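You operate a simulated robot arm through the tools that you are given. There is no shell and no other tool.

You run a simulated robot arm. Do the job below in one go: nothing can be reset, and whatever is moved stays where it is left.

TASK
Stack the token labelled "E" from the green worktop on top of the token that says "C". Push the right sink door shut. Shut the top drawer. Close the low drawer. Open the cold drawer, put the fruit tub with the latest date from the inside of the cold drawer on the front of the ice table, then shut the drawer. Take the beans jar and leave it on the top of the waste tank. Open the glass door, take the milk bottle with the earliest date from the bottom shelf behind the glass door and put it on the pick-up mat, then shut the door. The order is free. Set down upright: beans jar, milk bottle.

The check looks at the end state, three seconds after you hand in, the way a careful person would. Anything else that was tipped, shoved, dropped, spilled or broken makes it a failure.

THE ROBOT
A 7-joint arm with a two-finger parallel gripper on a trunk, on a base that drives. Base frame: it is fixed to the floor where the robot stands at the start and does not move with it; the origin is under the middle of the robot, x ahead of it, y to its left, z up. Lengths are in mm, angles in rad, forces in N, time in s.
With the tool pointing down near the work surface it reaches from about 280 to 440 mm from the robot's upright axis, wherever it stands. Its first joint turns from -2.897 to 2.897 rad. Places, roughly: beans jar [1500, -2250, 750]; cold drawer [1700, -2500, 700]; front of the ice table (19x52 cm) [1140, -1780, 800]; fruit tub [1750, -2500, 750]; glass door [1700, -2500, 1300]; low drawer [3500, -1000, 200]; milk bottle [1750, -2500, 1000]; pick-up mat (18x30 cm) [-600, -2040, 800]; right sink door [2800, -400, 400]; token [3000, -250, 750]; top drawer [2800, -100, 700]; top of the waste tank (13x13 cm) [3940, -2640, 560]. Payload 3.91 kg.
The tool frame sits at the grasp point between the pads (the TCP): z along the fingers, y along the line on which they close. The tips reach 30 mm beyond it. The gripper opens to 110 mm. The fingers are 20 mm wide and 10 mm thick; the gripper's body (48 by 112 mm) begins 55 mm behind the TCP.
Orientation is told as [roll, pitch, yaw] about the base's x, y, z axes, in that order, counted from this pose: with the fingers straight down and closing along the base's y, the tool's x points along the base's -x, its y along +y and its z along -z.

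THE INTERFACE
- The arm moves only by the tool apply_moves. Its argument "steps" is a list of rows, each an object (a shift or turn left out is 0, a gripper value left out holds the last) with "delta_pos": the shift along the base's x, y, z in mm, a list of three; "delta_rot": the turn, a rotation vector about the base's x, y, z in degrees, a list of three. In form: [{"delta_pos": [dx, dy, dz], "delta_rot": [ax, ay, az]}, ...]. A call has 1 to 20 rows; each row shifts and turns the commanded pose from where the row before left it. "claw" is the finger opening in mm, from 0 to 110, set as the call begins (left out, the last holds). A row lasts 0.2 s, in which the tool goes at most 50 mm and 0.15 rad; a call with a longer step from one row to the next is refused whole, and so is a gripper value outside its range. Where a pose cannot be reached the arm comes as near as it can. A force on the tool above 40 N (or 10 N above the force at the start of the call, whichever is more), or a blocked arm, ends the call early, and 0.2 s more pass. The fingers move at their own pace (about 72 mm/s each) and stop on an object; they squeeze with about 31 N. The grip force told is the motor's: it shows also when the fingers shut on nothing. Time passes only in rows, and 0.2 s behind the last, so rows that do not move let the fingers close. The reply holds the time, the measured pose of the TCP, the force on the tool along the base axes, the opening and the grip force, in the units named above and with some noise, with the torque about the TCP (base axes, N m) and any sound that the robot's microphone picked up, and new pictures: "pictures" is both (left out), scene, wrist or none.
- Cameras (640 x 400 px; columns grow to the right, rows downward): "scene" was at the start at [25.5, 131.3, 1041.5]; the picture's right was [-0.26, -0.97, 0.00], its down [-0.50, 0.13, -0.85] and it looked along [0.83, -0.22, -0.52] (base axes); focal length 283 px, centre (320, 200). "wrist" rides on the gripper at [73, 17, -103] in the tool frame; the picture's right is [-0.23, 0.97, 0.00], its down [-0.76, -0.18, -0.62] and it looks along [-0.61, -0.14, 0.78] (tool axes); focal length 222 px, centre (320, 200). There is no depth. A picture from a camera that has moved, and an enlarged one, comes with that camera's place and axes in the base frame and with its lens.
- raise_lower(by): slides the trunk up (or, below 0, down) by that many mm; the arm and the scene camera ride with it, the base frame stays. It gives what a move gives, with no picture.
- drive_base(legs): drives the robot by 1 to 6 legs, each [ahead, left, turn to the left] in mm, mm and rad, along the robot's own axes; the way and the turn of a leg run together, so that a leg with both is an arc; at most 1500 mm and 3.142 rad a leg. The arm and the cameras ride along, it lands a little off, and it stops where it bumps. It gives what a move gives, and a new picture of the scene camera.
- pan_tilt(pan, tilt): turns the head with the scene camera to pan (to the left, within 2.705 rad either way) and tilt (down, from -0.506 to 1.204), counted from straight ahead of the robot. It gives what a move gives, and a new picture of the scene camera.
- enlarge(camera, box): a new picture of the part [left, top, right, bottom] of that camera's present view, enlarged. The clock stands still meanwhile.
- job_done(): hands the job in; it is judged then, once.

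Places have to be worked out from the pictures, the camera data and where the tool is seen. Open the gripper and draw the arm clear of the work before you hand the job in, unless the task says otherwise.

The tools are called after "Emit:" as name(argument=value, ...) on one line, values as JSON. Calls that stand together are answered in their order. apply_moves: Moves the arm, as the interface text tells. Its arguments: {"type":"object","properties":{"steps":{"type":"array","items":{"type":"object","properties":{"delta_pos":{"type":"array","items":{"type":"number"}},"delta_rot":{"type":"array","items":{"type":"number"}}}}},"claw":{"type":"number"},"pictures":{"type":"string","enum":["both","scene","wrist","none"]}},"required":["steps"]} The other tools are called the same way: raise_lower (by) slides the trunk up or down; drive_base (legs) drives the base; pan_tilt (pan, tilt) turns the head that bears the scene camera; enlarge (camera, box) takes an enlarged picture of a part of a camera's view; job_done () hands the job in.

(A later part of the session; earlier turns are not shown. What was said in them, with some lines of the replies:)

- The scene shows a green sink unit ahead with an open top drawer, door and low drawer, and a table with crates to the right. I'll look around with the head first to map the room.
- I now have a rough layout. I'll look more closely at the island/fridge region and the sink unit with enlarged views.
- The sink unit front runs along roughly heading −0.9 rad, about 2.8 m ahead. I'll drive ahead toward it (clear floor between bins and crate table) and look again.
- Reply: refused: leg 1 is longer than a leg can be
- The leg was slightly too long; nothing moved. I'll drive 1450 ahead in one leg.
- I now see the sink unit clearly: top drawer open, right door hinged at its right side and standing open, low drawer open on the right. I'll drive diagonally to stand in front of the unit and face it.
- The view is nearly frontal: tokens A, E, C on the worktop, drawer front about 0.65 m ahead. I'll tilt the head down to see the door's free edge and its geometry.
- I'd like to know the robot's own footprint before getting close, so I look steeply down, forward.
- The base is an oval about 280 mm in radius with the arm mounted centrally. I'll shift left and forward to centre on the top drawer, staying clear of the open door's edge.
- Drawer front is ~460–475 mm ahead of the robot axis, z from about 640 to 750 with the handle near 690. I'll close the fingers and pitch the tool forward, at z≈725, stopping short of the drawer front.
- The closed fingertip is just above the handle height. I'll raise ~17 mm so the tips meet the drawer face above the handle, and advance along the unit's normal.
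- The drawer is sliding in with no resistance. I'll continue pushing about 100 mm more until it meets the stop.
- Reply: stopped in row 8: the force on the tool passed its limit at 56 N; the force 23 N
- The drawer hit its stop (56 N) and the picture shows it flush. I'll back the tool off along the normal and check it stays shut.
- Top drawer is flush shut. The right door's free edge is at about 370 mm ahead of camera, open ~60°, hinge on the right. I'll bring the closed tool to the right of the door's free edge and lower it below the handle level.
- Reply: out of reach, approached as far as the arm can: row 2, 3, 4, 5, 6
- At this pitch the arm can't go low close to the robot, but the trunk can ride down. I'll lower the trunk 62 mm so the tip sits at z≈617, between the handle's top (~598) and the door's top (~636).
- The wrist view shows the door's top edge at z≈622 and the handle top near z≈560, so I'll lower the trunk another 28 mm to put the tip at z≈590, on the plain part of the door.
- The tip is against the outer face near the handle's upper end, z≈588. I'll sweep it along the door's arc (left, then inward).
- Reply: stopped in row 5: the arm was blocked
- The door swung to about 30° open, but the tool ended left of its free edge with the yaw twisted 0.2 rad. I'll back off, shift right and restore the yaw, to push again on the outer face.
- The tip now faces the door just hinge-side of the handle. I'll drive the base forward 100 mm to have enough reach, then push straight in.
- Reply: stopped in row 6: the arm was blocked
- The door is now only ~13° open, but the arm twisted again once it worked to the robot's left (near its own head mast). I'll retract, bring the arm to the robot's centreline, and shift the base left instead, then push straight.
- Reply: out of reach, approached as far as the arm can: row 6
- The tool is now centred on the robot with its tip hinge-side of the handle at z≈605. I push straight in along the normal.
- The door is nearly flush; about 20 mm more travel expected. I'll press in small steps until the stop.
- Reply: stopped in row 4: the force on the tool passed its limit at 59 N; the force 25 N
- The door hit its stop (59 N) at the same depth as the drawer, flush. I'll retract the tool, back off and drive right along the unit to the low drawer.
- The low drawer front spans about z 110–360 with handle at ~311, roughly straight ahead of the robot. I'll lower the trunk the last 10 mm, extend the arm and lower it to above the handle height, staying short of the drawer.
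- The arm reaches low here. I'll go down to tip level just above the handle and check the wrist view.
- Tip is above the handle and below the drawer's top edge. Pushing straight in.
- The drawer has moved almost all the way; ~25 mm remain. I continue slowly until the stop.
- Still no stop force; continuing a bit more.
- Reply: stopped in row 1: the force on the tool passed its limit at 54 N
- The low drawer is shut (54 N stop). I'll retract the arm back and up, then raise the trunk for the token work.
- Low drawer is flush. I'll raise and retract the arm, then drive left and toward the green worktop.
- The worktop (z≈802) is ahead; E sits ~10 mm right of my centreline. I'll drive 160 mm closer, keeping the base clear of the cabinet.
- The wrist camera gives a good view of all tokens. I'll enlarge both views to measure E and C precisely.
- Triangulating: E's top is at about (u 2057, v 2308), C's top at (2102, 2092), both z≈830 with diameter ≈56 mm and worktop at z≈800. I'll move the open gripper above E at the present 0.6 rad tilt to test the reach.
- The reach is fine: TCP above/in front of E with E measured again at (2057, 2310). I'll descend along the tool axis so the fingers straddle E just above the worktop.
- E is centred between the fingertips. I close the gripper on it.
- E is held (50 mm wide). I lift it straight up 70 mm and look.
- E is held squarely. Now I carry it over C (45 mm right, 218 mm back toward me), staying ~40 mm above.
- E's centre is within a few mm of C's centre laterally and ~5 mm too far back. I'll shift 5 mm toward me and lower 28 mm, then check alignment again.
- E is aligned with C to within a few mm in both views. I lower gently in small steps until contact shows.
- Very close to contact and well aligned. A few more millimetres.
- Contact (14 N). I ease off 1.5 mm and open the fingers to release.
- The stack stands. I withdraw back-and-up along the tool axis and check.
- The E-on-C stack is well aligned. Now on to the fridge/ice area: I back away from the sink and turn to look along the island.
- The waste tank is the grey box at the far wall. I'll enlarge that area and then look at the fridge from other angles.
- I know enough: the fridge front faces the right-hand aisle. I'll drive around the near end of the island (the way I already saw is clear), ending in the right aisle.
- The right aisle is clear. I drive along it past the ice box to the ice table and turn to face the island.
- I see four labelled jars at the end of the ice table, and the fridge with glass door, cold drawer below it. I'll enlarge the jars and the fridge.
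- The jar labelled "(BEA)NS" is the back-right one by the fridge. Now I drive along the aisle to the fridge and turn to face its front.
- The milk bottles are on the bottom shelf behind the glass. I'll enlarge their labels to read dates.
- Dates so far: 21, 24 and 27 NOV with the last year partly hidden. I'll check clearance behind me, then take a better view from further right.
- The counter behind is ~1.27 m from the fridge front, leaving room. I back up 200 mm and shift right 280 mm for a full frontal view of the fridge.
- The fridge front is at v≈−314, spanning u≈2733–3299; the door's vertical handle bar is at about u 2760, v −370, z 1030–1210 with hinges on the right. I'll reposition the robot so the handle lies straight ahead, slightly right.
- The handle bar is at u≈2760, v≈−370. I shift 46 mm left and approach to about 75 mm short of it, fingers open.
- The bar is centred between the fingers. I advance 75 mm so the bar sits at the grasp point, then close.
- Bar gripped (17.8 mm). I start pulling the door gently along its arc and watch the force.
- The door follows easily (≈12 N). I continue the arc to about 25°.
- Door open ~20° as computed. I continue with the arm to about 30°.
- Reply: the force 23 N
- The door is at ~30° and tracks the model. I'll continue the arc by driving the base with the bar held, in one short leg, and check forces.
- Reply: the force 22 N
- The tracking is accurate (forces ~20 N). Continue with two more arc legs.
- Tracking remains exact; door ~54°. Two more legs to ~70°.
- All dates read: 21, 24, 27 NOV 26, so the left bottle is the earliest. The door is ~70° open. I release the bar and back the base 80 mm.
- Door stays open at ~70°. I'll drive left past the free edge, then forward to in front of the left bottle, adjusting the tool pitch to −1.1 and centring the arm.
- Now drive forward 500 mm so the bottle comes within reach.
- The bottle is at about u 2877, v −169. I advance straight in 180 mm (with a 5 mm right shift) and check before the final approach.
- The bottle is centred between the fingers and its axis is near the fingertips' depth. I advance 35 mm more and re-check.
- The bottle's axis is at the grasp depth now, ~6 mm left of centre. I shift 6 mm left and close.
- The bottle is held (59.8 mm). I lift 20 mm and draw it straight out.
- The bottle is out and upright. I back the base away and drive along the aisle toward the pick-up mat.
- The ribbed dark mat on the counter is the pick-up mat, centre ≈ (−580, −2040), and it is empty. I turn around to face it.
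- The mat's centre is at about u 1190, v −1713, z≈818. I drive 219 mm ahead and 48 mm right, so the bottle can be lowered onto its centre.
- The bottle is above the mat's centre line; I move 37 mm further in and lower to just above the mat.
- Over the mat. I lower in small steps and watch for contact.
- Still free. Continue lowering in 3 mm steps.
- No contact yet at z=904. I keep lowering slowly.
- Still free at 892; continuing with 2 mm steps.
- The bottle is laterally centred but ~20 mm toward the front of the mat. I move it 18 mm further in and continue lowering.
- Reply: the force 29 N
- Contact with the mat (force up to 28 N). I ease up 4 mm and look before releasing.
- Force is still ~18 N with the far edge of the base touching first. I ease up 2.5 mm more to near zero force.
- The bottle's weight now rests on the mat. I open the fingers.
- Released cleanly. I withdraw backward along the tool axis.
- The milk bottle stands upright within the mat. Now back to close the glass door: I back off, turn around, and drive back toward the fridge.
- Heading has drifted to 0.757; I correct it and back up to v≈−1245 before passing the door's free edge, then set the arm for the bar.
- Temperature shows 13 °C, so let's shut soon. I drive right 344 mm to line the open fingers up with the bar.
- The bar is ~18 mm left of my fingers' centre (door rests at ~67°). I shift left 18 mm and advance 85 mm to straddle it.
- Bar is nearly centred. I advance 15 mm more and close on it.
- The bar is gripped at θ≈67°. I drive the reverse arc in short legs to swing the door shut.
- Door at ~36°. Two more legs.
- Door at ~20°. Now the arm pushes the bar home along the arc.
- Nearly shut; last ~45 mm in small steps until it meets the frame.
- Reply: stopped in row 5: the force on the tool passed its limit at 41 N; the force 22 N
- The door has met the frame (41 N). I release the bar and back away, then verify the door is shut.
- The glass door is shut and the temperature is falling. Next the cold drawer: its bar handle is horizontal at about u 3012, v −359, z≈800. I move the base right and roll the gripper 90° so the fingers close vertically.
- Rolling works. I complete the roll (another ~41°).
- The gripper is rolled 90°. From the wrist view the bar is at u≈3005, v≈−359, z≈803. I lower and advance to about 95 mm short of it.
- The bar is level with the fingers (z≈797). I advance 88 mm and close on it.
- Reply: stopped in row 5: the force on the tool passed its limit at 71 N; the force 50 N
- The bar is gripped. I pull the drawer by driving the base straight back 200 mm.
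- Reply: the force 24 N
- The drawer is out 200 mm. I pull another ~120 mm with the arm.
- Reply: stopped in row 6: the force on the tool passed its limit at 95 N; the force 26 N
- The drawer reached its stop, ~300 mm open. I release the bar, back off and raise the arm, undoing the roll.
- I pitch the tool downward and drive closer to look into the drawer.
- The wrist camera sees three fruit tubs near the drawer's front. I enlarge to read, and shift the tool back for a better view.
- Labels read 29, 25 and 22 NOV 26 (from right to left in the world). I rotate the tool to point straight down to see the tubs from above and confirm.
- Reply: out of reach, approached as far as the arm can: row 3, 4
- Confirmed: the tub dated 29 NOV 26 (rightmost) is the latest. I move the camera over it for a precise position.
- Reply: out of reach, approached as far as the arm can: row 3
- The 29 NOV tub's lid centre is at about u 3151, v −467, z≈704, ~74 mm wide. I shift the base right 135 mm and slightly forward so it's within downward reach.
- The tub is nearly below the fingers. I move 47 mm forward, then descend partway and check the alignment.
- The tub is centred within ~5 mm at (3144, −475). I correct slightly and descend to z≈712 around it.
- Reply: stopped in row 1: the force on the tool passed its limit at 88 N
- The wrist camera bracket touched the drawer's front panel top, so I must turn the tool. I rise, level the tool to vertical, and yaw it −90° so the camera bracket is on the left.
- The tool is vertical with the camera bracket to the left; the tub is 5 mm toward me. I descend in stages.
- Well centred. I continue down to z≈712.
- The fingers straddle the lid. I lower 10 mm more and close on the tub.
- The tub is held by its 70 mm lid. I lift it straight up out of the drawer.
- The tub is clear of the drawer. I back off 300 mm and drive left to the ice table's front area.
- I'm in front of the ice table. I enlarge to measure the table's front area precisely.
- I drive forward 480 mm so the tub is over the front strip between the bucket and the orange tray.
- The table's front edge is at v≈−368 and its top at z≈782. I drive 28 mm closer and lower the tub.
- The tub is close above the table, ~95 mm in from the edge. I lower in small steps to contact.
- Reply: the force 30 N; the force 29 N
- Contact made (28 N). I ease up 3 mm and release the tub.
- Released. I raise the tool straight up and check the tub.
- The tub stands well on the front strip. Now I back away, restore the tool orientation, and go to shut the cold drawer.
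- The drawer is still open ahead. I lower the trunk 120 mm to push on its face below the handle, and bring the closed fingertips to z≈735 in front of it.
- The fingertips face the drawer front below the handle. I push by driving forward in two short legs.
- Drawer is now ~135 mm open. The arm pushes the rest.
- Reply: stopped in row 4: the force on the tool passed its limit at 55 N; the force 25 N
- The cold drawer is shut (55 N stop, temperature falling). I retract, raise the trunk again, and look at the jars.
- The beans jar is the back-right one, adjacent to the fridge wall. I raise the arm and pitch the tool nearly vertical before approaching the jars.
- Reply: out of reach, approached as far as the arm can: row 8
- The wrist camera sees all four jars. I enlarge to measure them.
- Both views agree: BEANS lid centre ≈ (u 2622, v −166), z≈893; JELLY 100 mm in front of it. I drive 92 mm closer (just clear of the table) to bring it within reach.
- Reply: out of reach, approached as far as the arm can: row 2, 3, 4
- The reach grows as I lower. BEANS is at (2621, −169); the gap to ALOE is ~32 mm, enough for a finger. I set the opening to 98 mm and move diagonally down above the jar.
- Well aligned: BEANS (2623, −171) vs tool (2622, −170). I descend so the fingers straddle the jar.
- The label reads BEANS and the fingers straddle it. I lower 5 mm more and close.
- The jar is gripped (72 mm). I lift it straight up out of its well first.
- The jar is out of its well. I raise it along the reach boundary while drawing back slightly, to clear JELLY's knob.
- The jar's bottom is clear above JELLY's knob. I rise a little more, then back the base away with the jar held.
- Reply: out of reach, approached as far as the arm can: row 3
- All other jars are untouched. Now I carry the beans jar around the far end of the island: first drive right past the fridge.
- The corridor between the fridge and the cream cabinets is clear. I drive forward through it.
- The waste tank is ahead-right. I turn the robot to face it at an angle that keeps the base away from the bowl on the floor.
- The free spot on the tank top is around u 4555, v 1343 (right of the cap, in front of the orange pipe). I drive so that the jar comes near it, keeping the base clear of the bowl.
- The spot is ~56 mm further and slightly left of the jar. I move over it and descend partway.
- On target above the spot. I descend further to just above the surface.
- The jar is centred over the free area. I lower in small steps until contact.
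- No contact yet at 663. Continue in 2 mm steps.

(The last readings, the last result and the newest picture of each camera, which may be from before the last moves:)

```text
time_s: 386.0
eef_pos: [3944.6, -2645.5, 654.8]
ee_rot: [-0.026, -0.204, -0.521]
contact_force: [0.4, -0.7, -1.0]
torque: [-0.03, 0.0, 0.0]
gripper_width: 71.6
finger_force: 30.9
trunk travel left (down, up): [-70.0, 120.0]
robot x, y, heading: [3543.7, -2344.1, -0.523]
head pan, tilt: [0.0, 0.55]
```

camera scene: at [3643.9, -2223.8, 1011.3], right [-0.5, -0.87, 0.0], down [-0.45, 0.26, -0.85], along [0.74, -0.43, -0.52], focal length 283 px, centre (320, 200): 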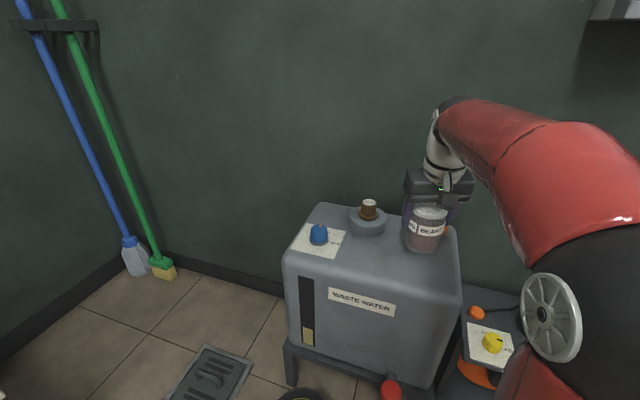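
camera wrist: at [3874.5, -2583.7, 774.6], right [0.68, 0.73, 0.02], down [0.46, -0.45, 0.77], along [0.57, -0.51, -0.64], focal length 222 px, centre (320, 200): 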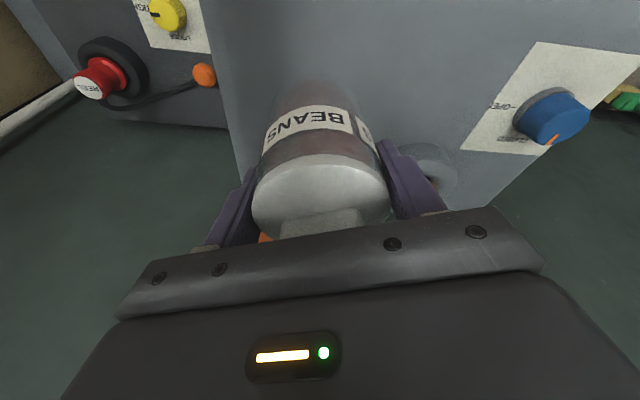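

Still free. Continue lowering.

Emit:
apply_moves(steps=[{"delta_pos": [0, 0, -2]}, {"delta_pos": [0, 0, -2]}], pictures="none")

Emit:
apply_moves(steps=[{"delta_pos": [0, 0, -2]}, {"delta_pos": [0, 0, -2]}], pictures="both")

```text
time_s: 386.6
eef_pos: [3944.1, -2645.9, 651.3]
ee_rot: [-0.026, -0.204, -0.519]
contact_force: [0.8, 0.8, -0.8]
torque: [0.01, -0.02, -0.01]
gripper_width: 71.6
finger_force: 30.1
trunk travel left (down, up): [-70.0, 120.0]
robot x, y, heading: [3541.4, -2344.6, -0.522]
head pan, tilt: [0.0, 0.55]
```

```text
time_s: 387.2
eef_pos: [3943.2, -2646.5, 647.2]
ee_rot: [-0.028, -0.203, -0.519]
contact_force: [0.8, -0.3, 0.5]
torque: [-0.02, -0.01, -0.01]
gripper_width: 71.9
finger_force: 30.9
trunk travel left (down, up): [-70.0, 120.0]
robot x, y, heading: [3543.6, -2343.4, -0.521]
head pan, tilt: [0.0, 0.55]
camera scene: at [3643.9, -2223.8, 1011.3], right [-0.5, -0.87, 0.0], down [-0.45, 0.26, -0.85], along [0.74, -0.43, -0.52], focal length 283 px, centre (320, 200)
camera wrist: at [3873.1, -2583.1, 732.9], right [0.68, 0.73, 0.02], down [0.46, -0.45, 0.77], along [0.57, -0.51, -0.64], focal length 222 px, centre (320, 200)
```

scene: 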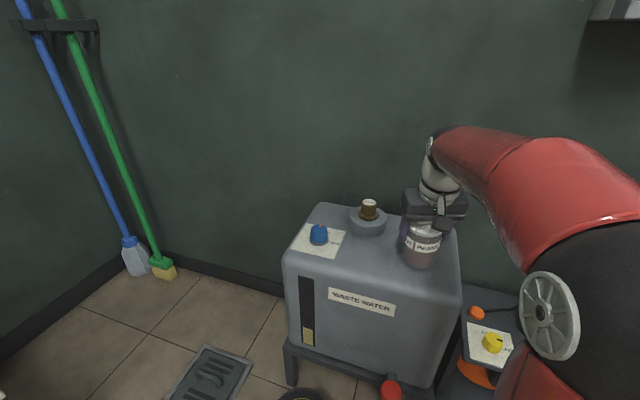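
wrist: 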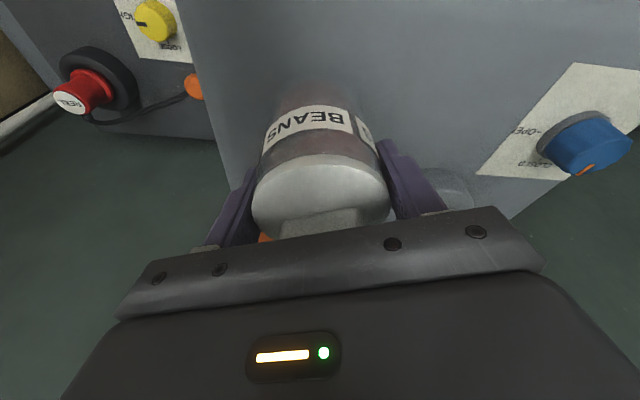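

Still no contact reading at 647. I'll inspect closely with enlarged views before going on.

Emit:
enlarge(camera="wrist", box=[200, 60, 440, 230])

Emit:
enlarge(camera="scene", box=[340, 170, 500, 290])

```text
2.35 times, centred on (320, 145) of wrist
camera zoom: at [3873.1, -2583.1, 732.9], right [0.68, 0.73, 0.02], down [0.46, -0.45, 0.77], along [0.57, -0.51, -0.64], focal length 523 px, centre (320, 329)
```

zoom: 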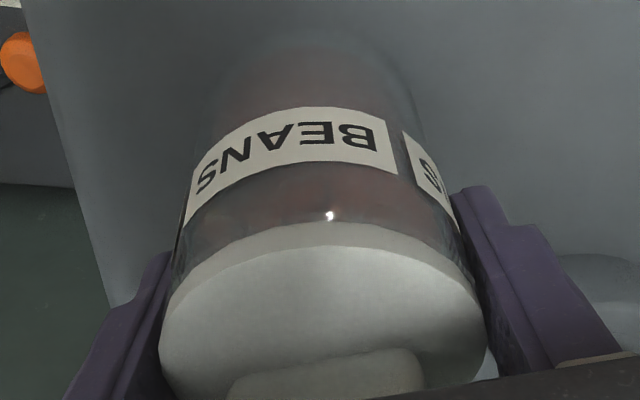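

```text
3.33 times, centred on (420, 230) of scene
camera zoom: at [3643.9, -2223.8, 1011.3], right [-0.5, -0.87, 0.0], down [-0.45, 0.26, -0.85], along [0.74, -0.43, -0.52], focal length 942 px, centre (-13, 100)
```

zoom: 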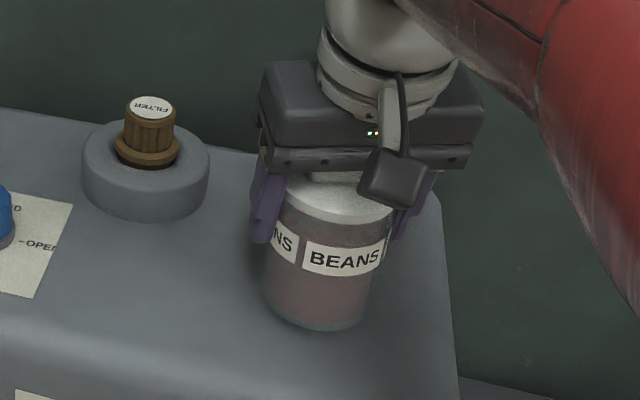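

The jar is just above the tank top. For margin from the rounded front edge I shift it 12 mm further back, then continue lowering in 2 mm steps.

Emit:
apply_moves(steps=[{"delta_pos": [7.7, -9.2, 0]}, {"delta_pos": [0, 0, -2]}, {"delta_pos": [0, 0, -2]}], pictures="none")

Emit:
apply_moves(steps=[{"delta_pos": [0, 0, -2]}, {"delta_pos": [0, 0, -2]}], pictures="none")

```text
time_s: 388.0
eef_pos: [3950.7, -2654.0, 642.6]
ee_rot: [-0.025, -0.204, -0.519]
contact_force: [0.9, 0.2, 0.8]
torque: [0.0, 0.0, 0.04]
gripper_width: 71.7
finger_force: 31.0
trunk travel left (down, up): [-70.0, 120.0]
robot x, y, heading: [3540.7, -2341.9, -0.521]
head pan, tilt: [0.0, 0.55]
```

```text
time_s: 388.6
eef_pos: [3951.5, -2655.0, 638.1]
ee_rot: [-0.027, -0.207, -0.52]
contact_force: [0.2, -0.1, -0.2]
torque: [0.03, 0.0, 0.0]
gripper_width: 71.6
finger_force: 30.9
trunk travel left (down, up): [-70.0, 120.0]
robot x, y, heading: [3543.3, -2338.9, -0.522]
head pan, tilt: [0.0, 0.55]
```

Still free at 638; continuing carefully.

Emit:
apply_moves(steps=[{"delta_pos": [0, 0, -2]}, {"delta_pos": [0, 0, -2]}], pictures="none")

Emit:
apply_moves(steps=[{"delta_pos": [0, 0, -2]}, {"delta_pos": [0, 0, -2]}], pictures="none")

Emit:
enlarge(camera="scene", box=[340, 170, 500, 290])

```text
time_s: 389.2
eef_pos: [3951.4, -2654.6, 638.5]
ee_rot: [-0.025, -0.21, -0.52]
contact_force: [-2.9, 1.2, 16.6]
torque: [0.76, 0.03, 0.09]
gripper_width: 71.6
finger_force: 30.7
trunk travel left (down, up): [-70.0, 120.0]
robot x, y, heading: [3541.4, -2339.8, -0.52]
head pan, tilt: [0.0, 0.55]
```

```text
time_s: 389.8
eef_pos: [3952.9, -2655.5, 632.3]
ee_rot: [-0.027, -0.209, -0.52]
contact_force: [1.0, -2.6, 26.5]
torque: [0.7, -0.46, -0.05]
gripper_width: 71.6
finger_force: 30.7
trunk travel left (down, up): [-70.0, 120.0]
robot x, y, heading: [3541.1, -2341.9, -0.523]
head pan, tilt: [0.0, 0.55]
```

```text
3.33 times, centred on (420, 230) of scene
camera zoom: at [3642.8, -2223.1, 1011.5], right [-0.5, -0.87, 0.0], down [-0.45, 0.26, -0.85], along [0.74, -0.43, -0.52], focal length 942 px, centre (-13, 100)
```

zoom: 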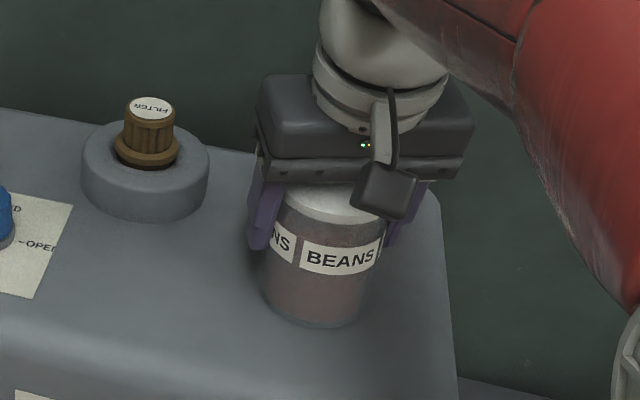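

Contact (26 N). I ease up 3 mm and re-check before releasing.

Emit:
apply_moves(steps=[{"delta_pos": [0, 0, 1.5]}, {"delta_pos": [0, 0, 1.5]}], pictures="none")

```text
time_s: 390.4
eef_pos: [3951.2, -2653.8, 632.6]
ee_rot: [-0.026, -0.202, -0.52]
contact_force: [3.2, -3.9, 8.0]
torque: [-0.02, -0.43, -0.11]
gripper_width: 72.0
finger_force: 31.2
trunk travel left (down, up): [-70.0, 120.0]
robot x, y, heading: [3543.3, -2342.3, -0.52]
head pan, tilt: [0.0, 0.55]
```

Force is down to 8 N with the jar resting on the tank. I open the fingers gently.

Emit:
apply_moves(steps=[{"delta_pos": [0, 0, 0.8]}, {}], pictures="none")

Emit:
apply_moves(steps=[{}, {}, {}], claw=95, pictures="both")

```text
time_s: 391.0
eef_pos: [3950.9, -2653.7, 633.6]
ee_rot: [-0.026, -0.203, -0.52]
contact_force: [-0.3, 0.1, -4.2]
torque: [-0.02, -0.01, -0.01]
gripper_width: 71.7
finger_force: 30.5
trunk travel left (down, up): [-70.0, 120.0]
robot x, y, heading: [3540.6, -2342.5, -0.524]
head pan, tilt: [0.0, 0.55]
```

```text
time_s: 391.8
eef_pos: [3950.3, -2654.6, 635.4]
ee_rot: [-0.026, -0.205, -0.52]
contact_force: [-0.1, 0.9, 0.4]
torque: [0.03, -0.04, 0.01]
gripper_width: 95.0
finger_force: 0.0
trunk travel left (down, up): [-70.0, 120.0]
robot x, y, heading: [3539.3, -2341.5, -0.519]
head pan, tilt: [0.0, 0.55]
camera scene: at [3643.7, -2223.7, 1011.3], right [-0.5, -0.87, 0.0], down [-0.45, 0.26, -0.85], along [0.74, -0.43, -0.52], focal length 283 px, centre (320, 200)
camera wrist: at [3880.9, -2591.2, 720.6], right [0.68, 0.73, 0.02], down [0.46, -0.45, 0.77], along [0.57, -0.51, -0.64], focal length 222 px, centre (320, 200)
```

scene: 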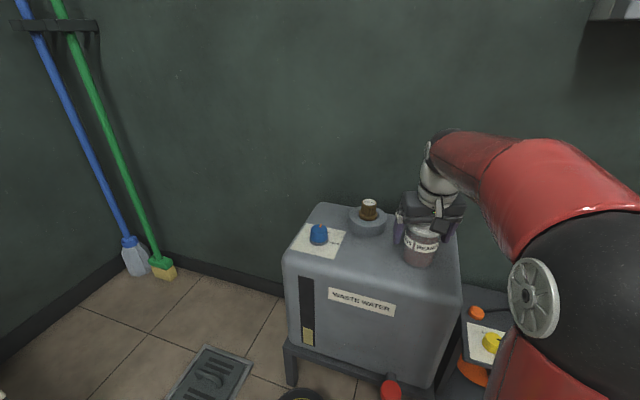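
wrist: 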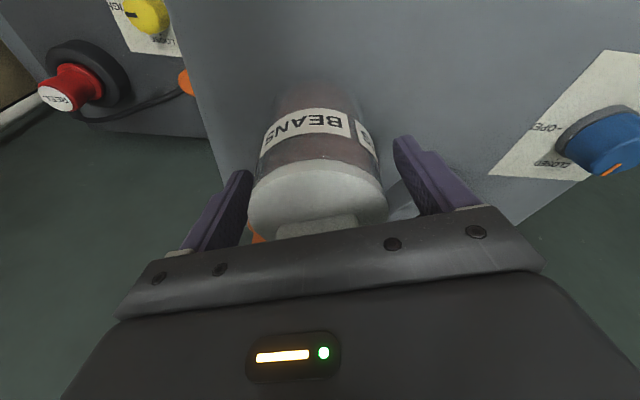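

Released. I raise the tool straight up, away from the jar.

Emit:
apply_moves(steps=[{"delta_pos": [0, 0, 15]}, {"delta_pos": [0, 0, 30]}, {"delta_pos": [0, 0, 40]}, {"delta_pos": [0, 0, 40]}, {"delta_pos": [0, 0, 40]}], pictures="both")

Emit:
enlarge(camera="scene", box=[300, 170, 500, 310])

```text
time_s: 393.0
eef_pos: [3951.1, -2654.5, 798.8]
ee_rot: [-0.027, -0.205, -0.52]
contact_force: [-0.3, -0.7, -0.3]
torque: [-0.01, 0.0, 0.01]
gripper_width: 94.9
finger_force: 0.0
trunk travel left (down, up): [-70.0, 120.0]
robot x, y, heading: [3543.8, -2340.8, -0.52]
head pan, tilt: [0.0, 0.55]
camera scene: at [3643.8, -2223.7, 1011.3], right [-0.5, -0.87, 0.0], down [-0.45, 0.26, -0.85], along [0.74, -0.43, -0.52], focal length 283 px, centre (320, 200)
camera wrist: at [3882.0, -2590.9, 884.7], right [0.68, 0.73, 0.02], down [0.46, -0.45, 0.77], along [0.57, -0.51, -0.64], focal length 222 px, centre (320, 200)
```

scene: 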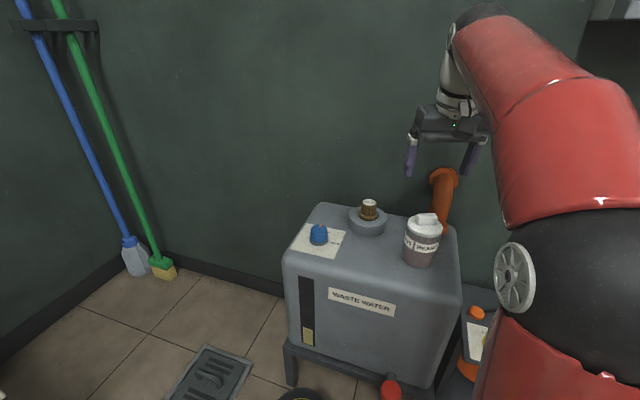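
wrist: 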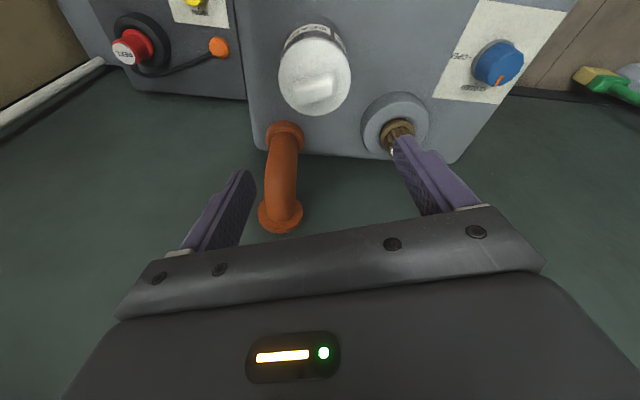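

```text
2.86 times, centred on (400, 240) of scene
camera zoom: at [3643.8, -2223.7, 1011.3], right [-0.5, -0.87, 0.0], down [-0.45, 0.26, -0.85], along [0.74, -0.43, -0.52], focal length 808 px, centre (91, 86)
```

zoom: 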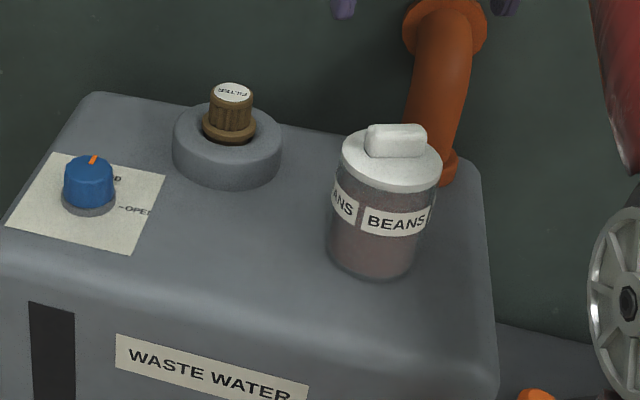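

The beans jar stands upright on the tank top. I raise the arm further and back off, then look around to verify the sink side.

Emit:
apply_moves(steps=[{"delta_pos": [0, 0, 40]}, {"delta_pos": [0, 0, 40]}], pictures="none")

Emit:
drive_base(legs=[[-400, 0, 0]])

Emit:
pan_tilt(pan=1.6, tilt=0.35)

Emit:
enlarge(camera="scene", box=[160, 60, 480, 260])

```text
time_s: 393.6
eef_pos: [3951.8, -2654.9, 879.4]
ee_rot: [-0.027, -0.203, -0.521]
contact_force: [0.1, 0.8, -0.1]
torque: [-0.01, -0.01, 0.01]
gripper_width: 95.1
finger_force: 0.0
trunk travel left (down, up): [-70.0, 120.0]
robot x, y, heading: [3541.6, -2342.0, -0.523]
head pan, tilt: [0.0, 0.55]
```

```text
time_s: 396.1
eef_pos: [3600.1, -2452.5, 878.8]
ee_rot: [-0.024, -0.204, -0.519]
contact_force: [0.4, 0.6, 0.2]
torque: [0.01, 0.01, 0.0]
gripper_width: 95.0
finger_force: 0.1
trunk travel left (down, up): [-70.0, 120.0]
robot x, y, heading: [3190.8, -2145.5, -0.519]
head pan, tilt: [0.0, 0.55]
camera scene: at [3292.0, -2021.6, 1011.3], right [-0.5, -0.87, 0.0], down [-0.45, 0.26, -0.85], along [0.74, -0.42, -0.52], focal length 283 px, centre (320, 200)
```

scene: 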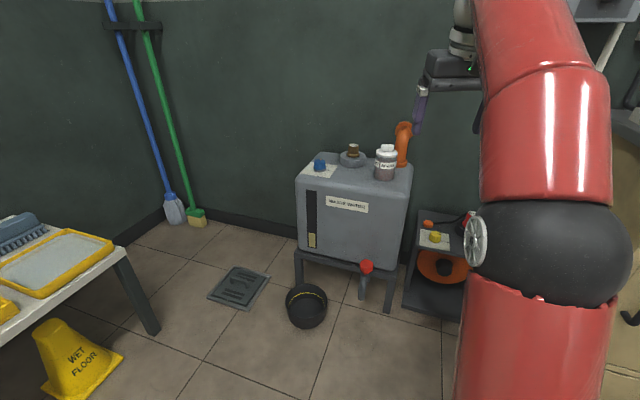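

```text
time_s: 397.8
eef_pos: [3600.4, -2453.0, 879.0]
ee_rot: [-0.025, -0.205, -0.519]
contact_force: [0.3, 0.2, 0.3]
torque: [0.01, -0.02, -0.03]
gripper_width: 95.2
finger_force: 0.0
trunk travel left (down, up): [-70.0, 120.0]
robot x, y, heading: [3191.3, -2138.8, -0.518]
head pan, tilt: [1.6, 0.351]
camera scene: at [3258.0, -1894.8, 1029.6], right [0.88, -0.47, 0.0], down [-0.16, -0.3, -0.94], along [0.44, 0.83, -0.34], focal length 283 px, centre (320, 200)
```

scene: 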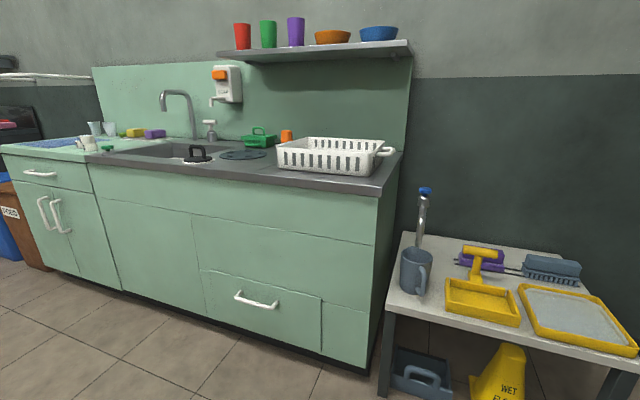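

```text
2.00 times, centred on (320, 160) of scene
camera zoom: at [3258.0, -1894.8, 1029.6], right [0.88, -0.47, 0.0], down [-0.16, -0.3, -0.94], along [0.44, 0.83, -0.34], focal length 565 px, centre (320, 280)
```

zoom: 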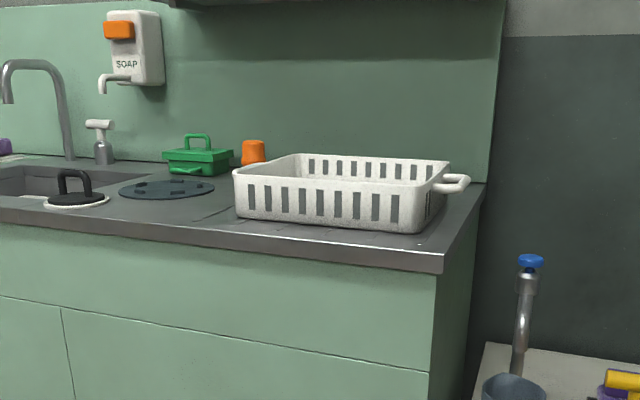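

The sink unit's drawers and doors all look shut. I enlarge the left part to check the door, top drawer and token stack.

Emit:
enlarge(camera="scene", box=[0, 100, 240, 250])

Emit:
pan_tilt(pan=-1.7, tilt=0.3)

```text
2.67 times, centred on (120, 175) of scene
camera zoom: at [3258.0, -1894.8, 1029.6], right [0.88, -0.47, 0.0], down [-0.16, -0.3, -0.94], along [0.44, 0.83, -0.34], focal length 754 px, centre (853, 267)
```

zoom: 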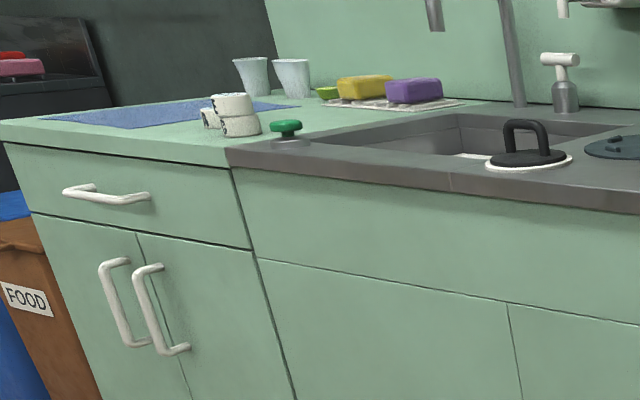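

```text
time_s: 400.6
eef_pos: [3599.5, -2452.3, 881.4]
ee_rot: [-0.027, -0.204, -0.52]
contact_force: [-0.2, 0.1, 1.1]
torque: [-0.04, 0.0, 0.03]
gripper_width: 94.9
finger_force: 0.1
trunk travel left (down, up): [-70.0, 120.0]
robot x, y, heading: [3189.9, -2139.9, -0.519]
head pan, tilt: [-1.7, 0.3]
camera scene: at [3157.6, -2051.3, 1034.3], right [-0.8, 0.6, 0.0], down [0.18, 0.24, -0.96], along [-0.58, -0.76, -0.3], focal length 283 px, centre (320, 200)
```

scene: 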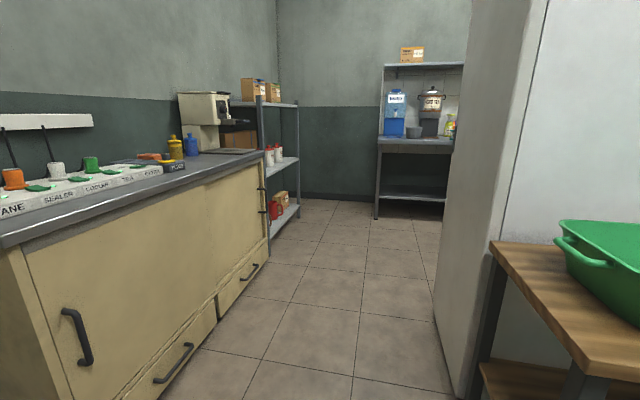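

Everything on the sink side is shut and the E-on-C stack stands; the fridge door and cold drawer were seen flush with the temperature falling. I fully open the gripper and let things settle with the arm clear of the work.

Emit:
apply_moves(steps=[{}, {}, {}], claw=110, pictures="none")

Emit:
pan_tilt(pan=0.0, tilt=0.5)

```text
time_s: 401.4
eef_pos: [3601.7, -2451.7, 879.3]
ee_rot: [-0.026, -0.205, -0.518]
contact_force: [0.8, -0.8, -0.1]
torque: [0.06, 0.01, 0.0]
gripper_width: 110.1
finger_force: 0.0
trunk travel left (down, up): [-70.0, 120.0]
robot x, y, heading: [3191.6, -2140.1, -0.517]
head pan, tilt: [-1.7, 0.3]
```

```text
time_s: 403.1
eef_pos: [3601.0, -2452.4, 880.1]
ee_rot: [-0.026, -0.204, -0.519]
contact_force: [0.5, 0.2, -0.2]
torque: [-0.03, -0.03, -0.01]
gripper_width: 110.0
finger_force: 0.1
trunk travel left (down, up): [-70.0, 120.0]
robot x, y, heading: [3194.6, -2137.1, -0.525]
head pan, tilt: [0.0, 0.499]
camera scene: at [3293.0, -2022.2, 1015.9], right [-0.5, -0.87, 0.0], down [-0.42, 0.24, -0.88], along [0.76, -0.44, -0.48], focal length 283 px, centre (320, 200)
```

scene: 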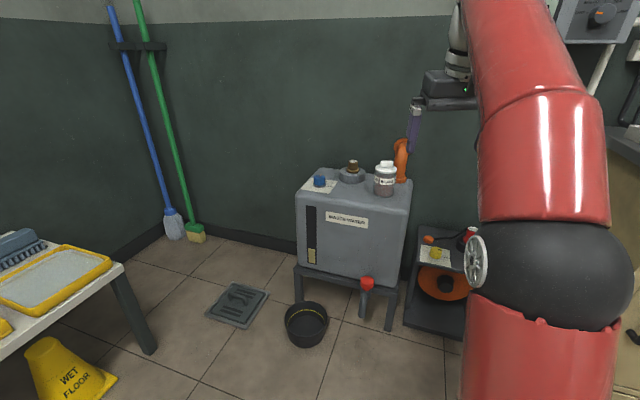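

The beans jar stands upright on the tank, the arm is clear and the gripper is open. All parts of the job are done, so I hand it in.

Emit:
job_done()

```text
The job is handed in.
```

I finished every part of the job and handed it in; I don't have the check's result yet.

- **Tokens:** "E" is stacked on "C" on the green worktop, seen standing and well aligned in the last look.
- **Sink unit:** the right door, the top drawer and the low drawer are shut. Each was pushed until it met its stop, and all looked flush in the final view.
- **Cold drawer:** the three fruit tubs were dated 22, 25 and 29 NOV 26. I put the 29 NOV tub on the front of the ice table and shut the drawer again.
- **Glass door:** the three milk bottles on the bottom shelf were dated 21, 24 and 27 NOV 26. The 21 NOV bottle is upright on the pick-up mat. I shut the door, and it and the drawer looked flush, with the fridge temperature falling, when I drove past later. I did not look again just before handing in.
- **Beans jar:** it stands upright on the top of the waste tank, in the free space in front of the orange pipe.

During the work, the gripper briefly pressed on the closed drawer front and later on the open drawer's front panel. Both times the arm stopped itself, and I saw nothing moved or damaged. At the end the arm was clear and the gripper open.
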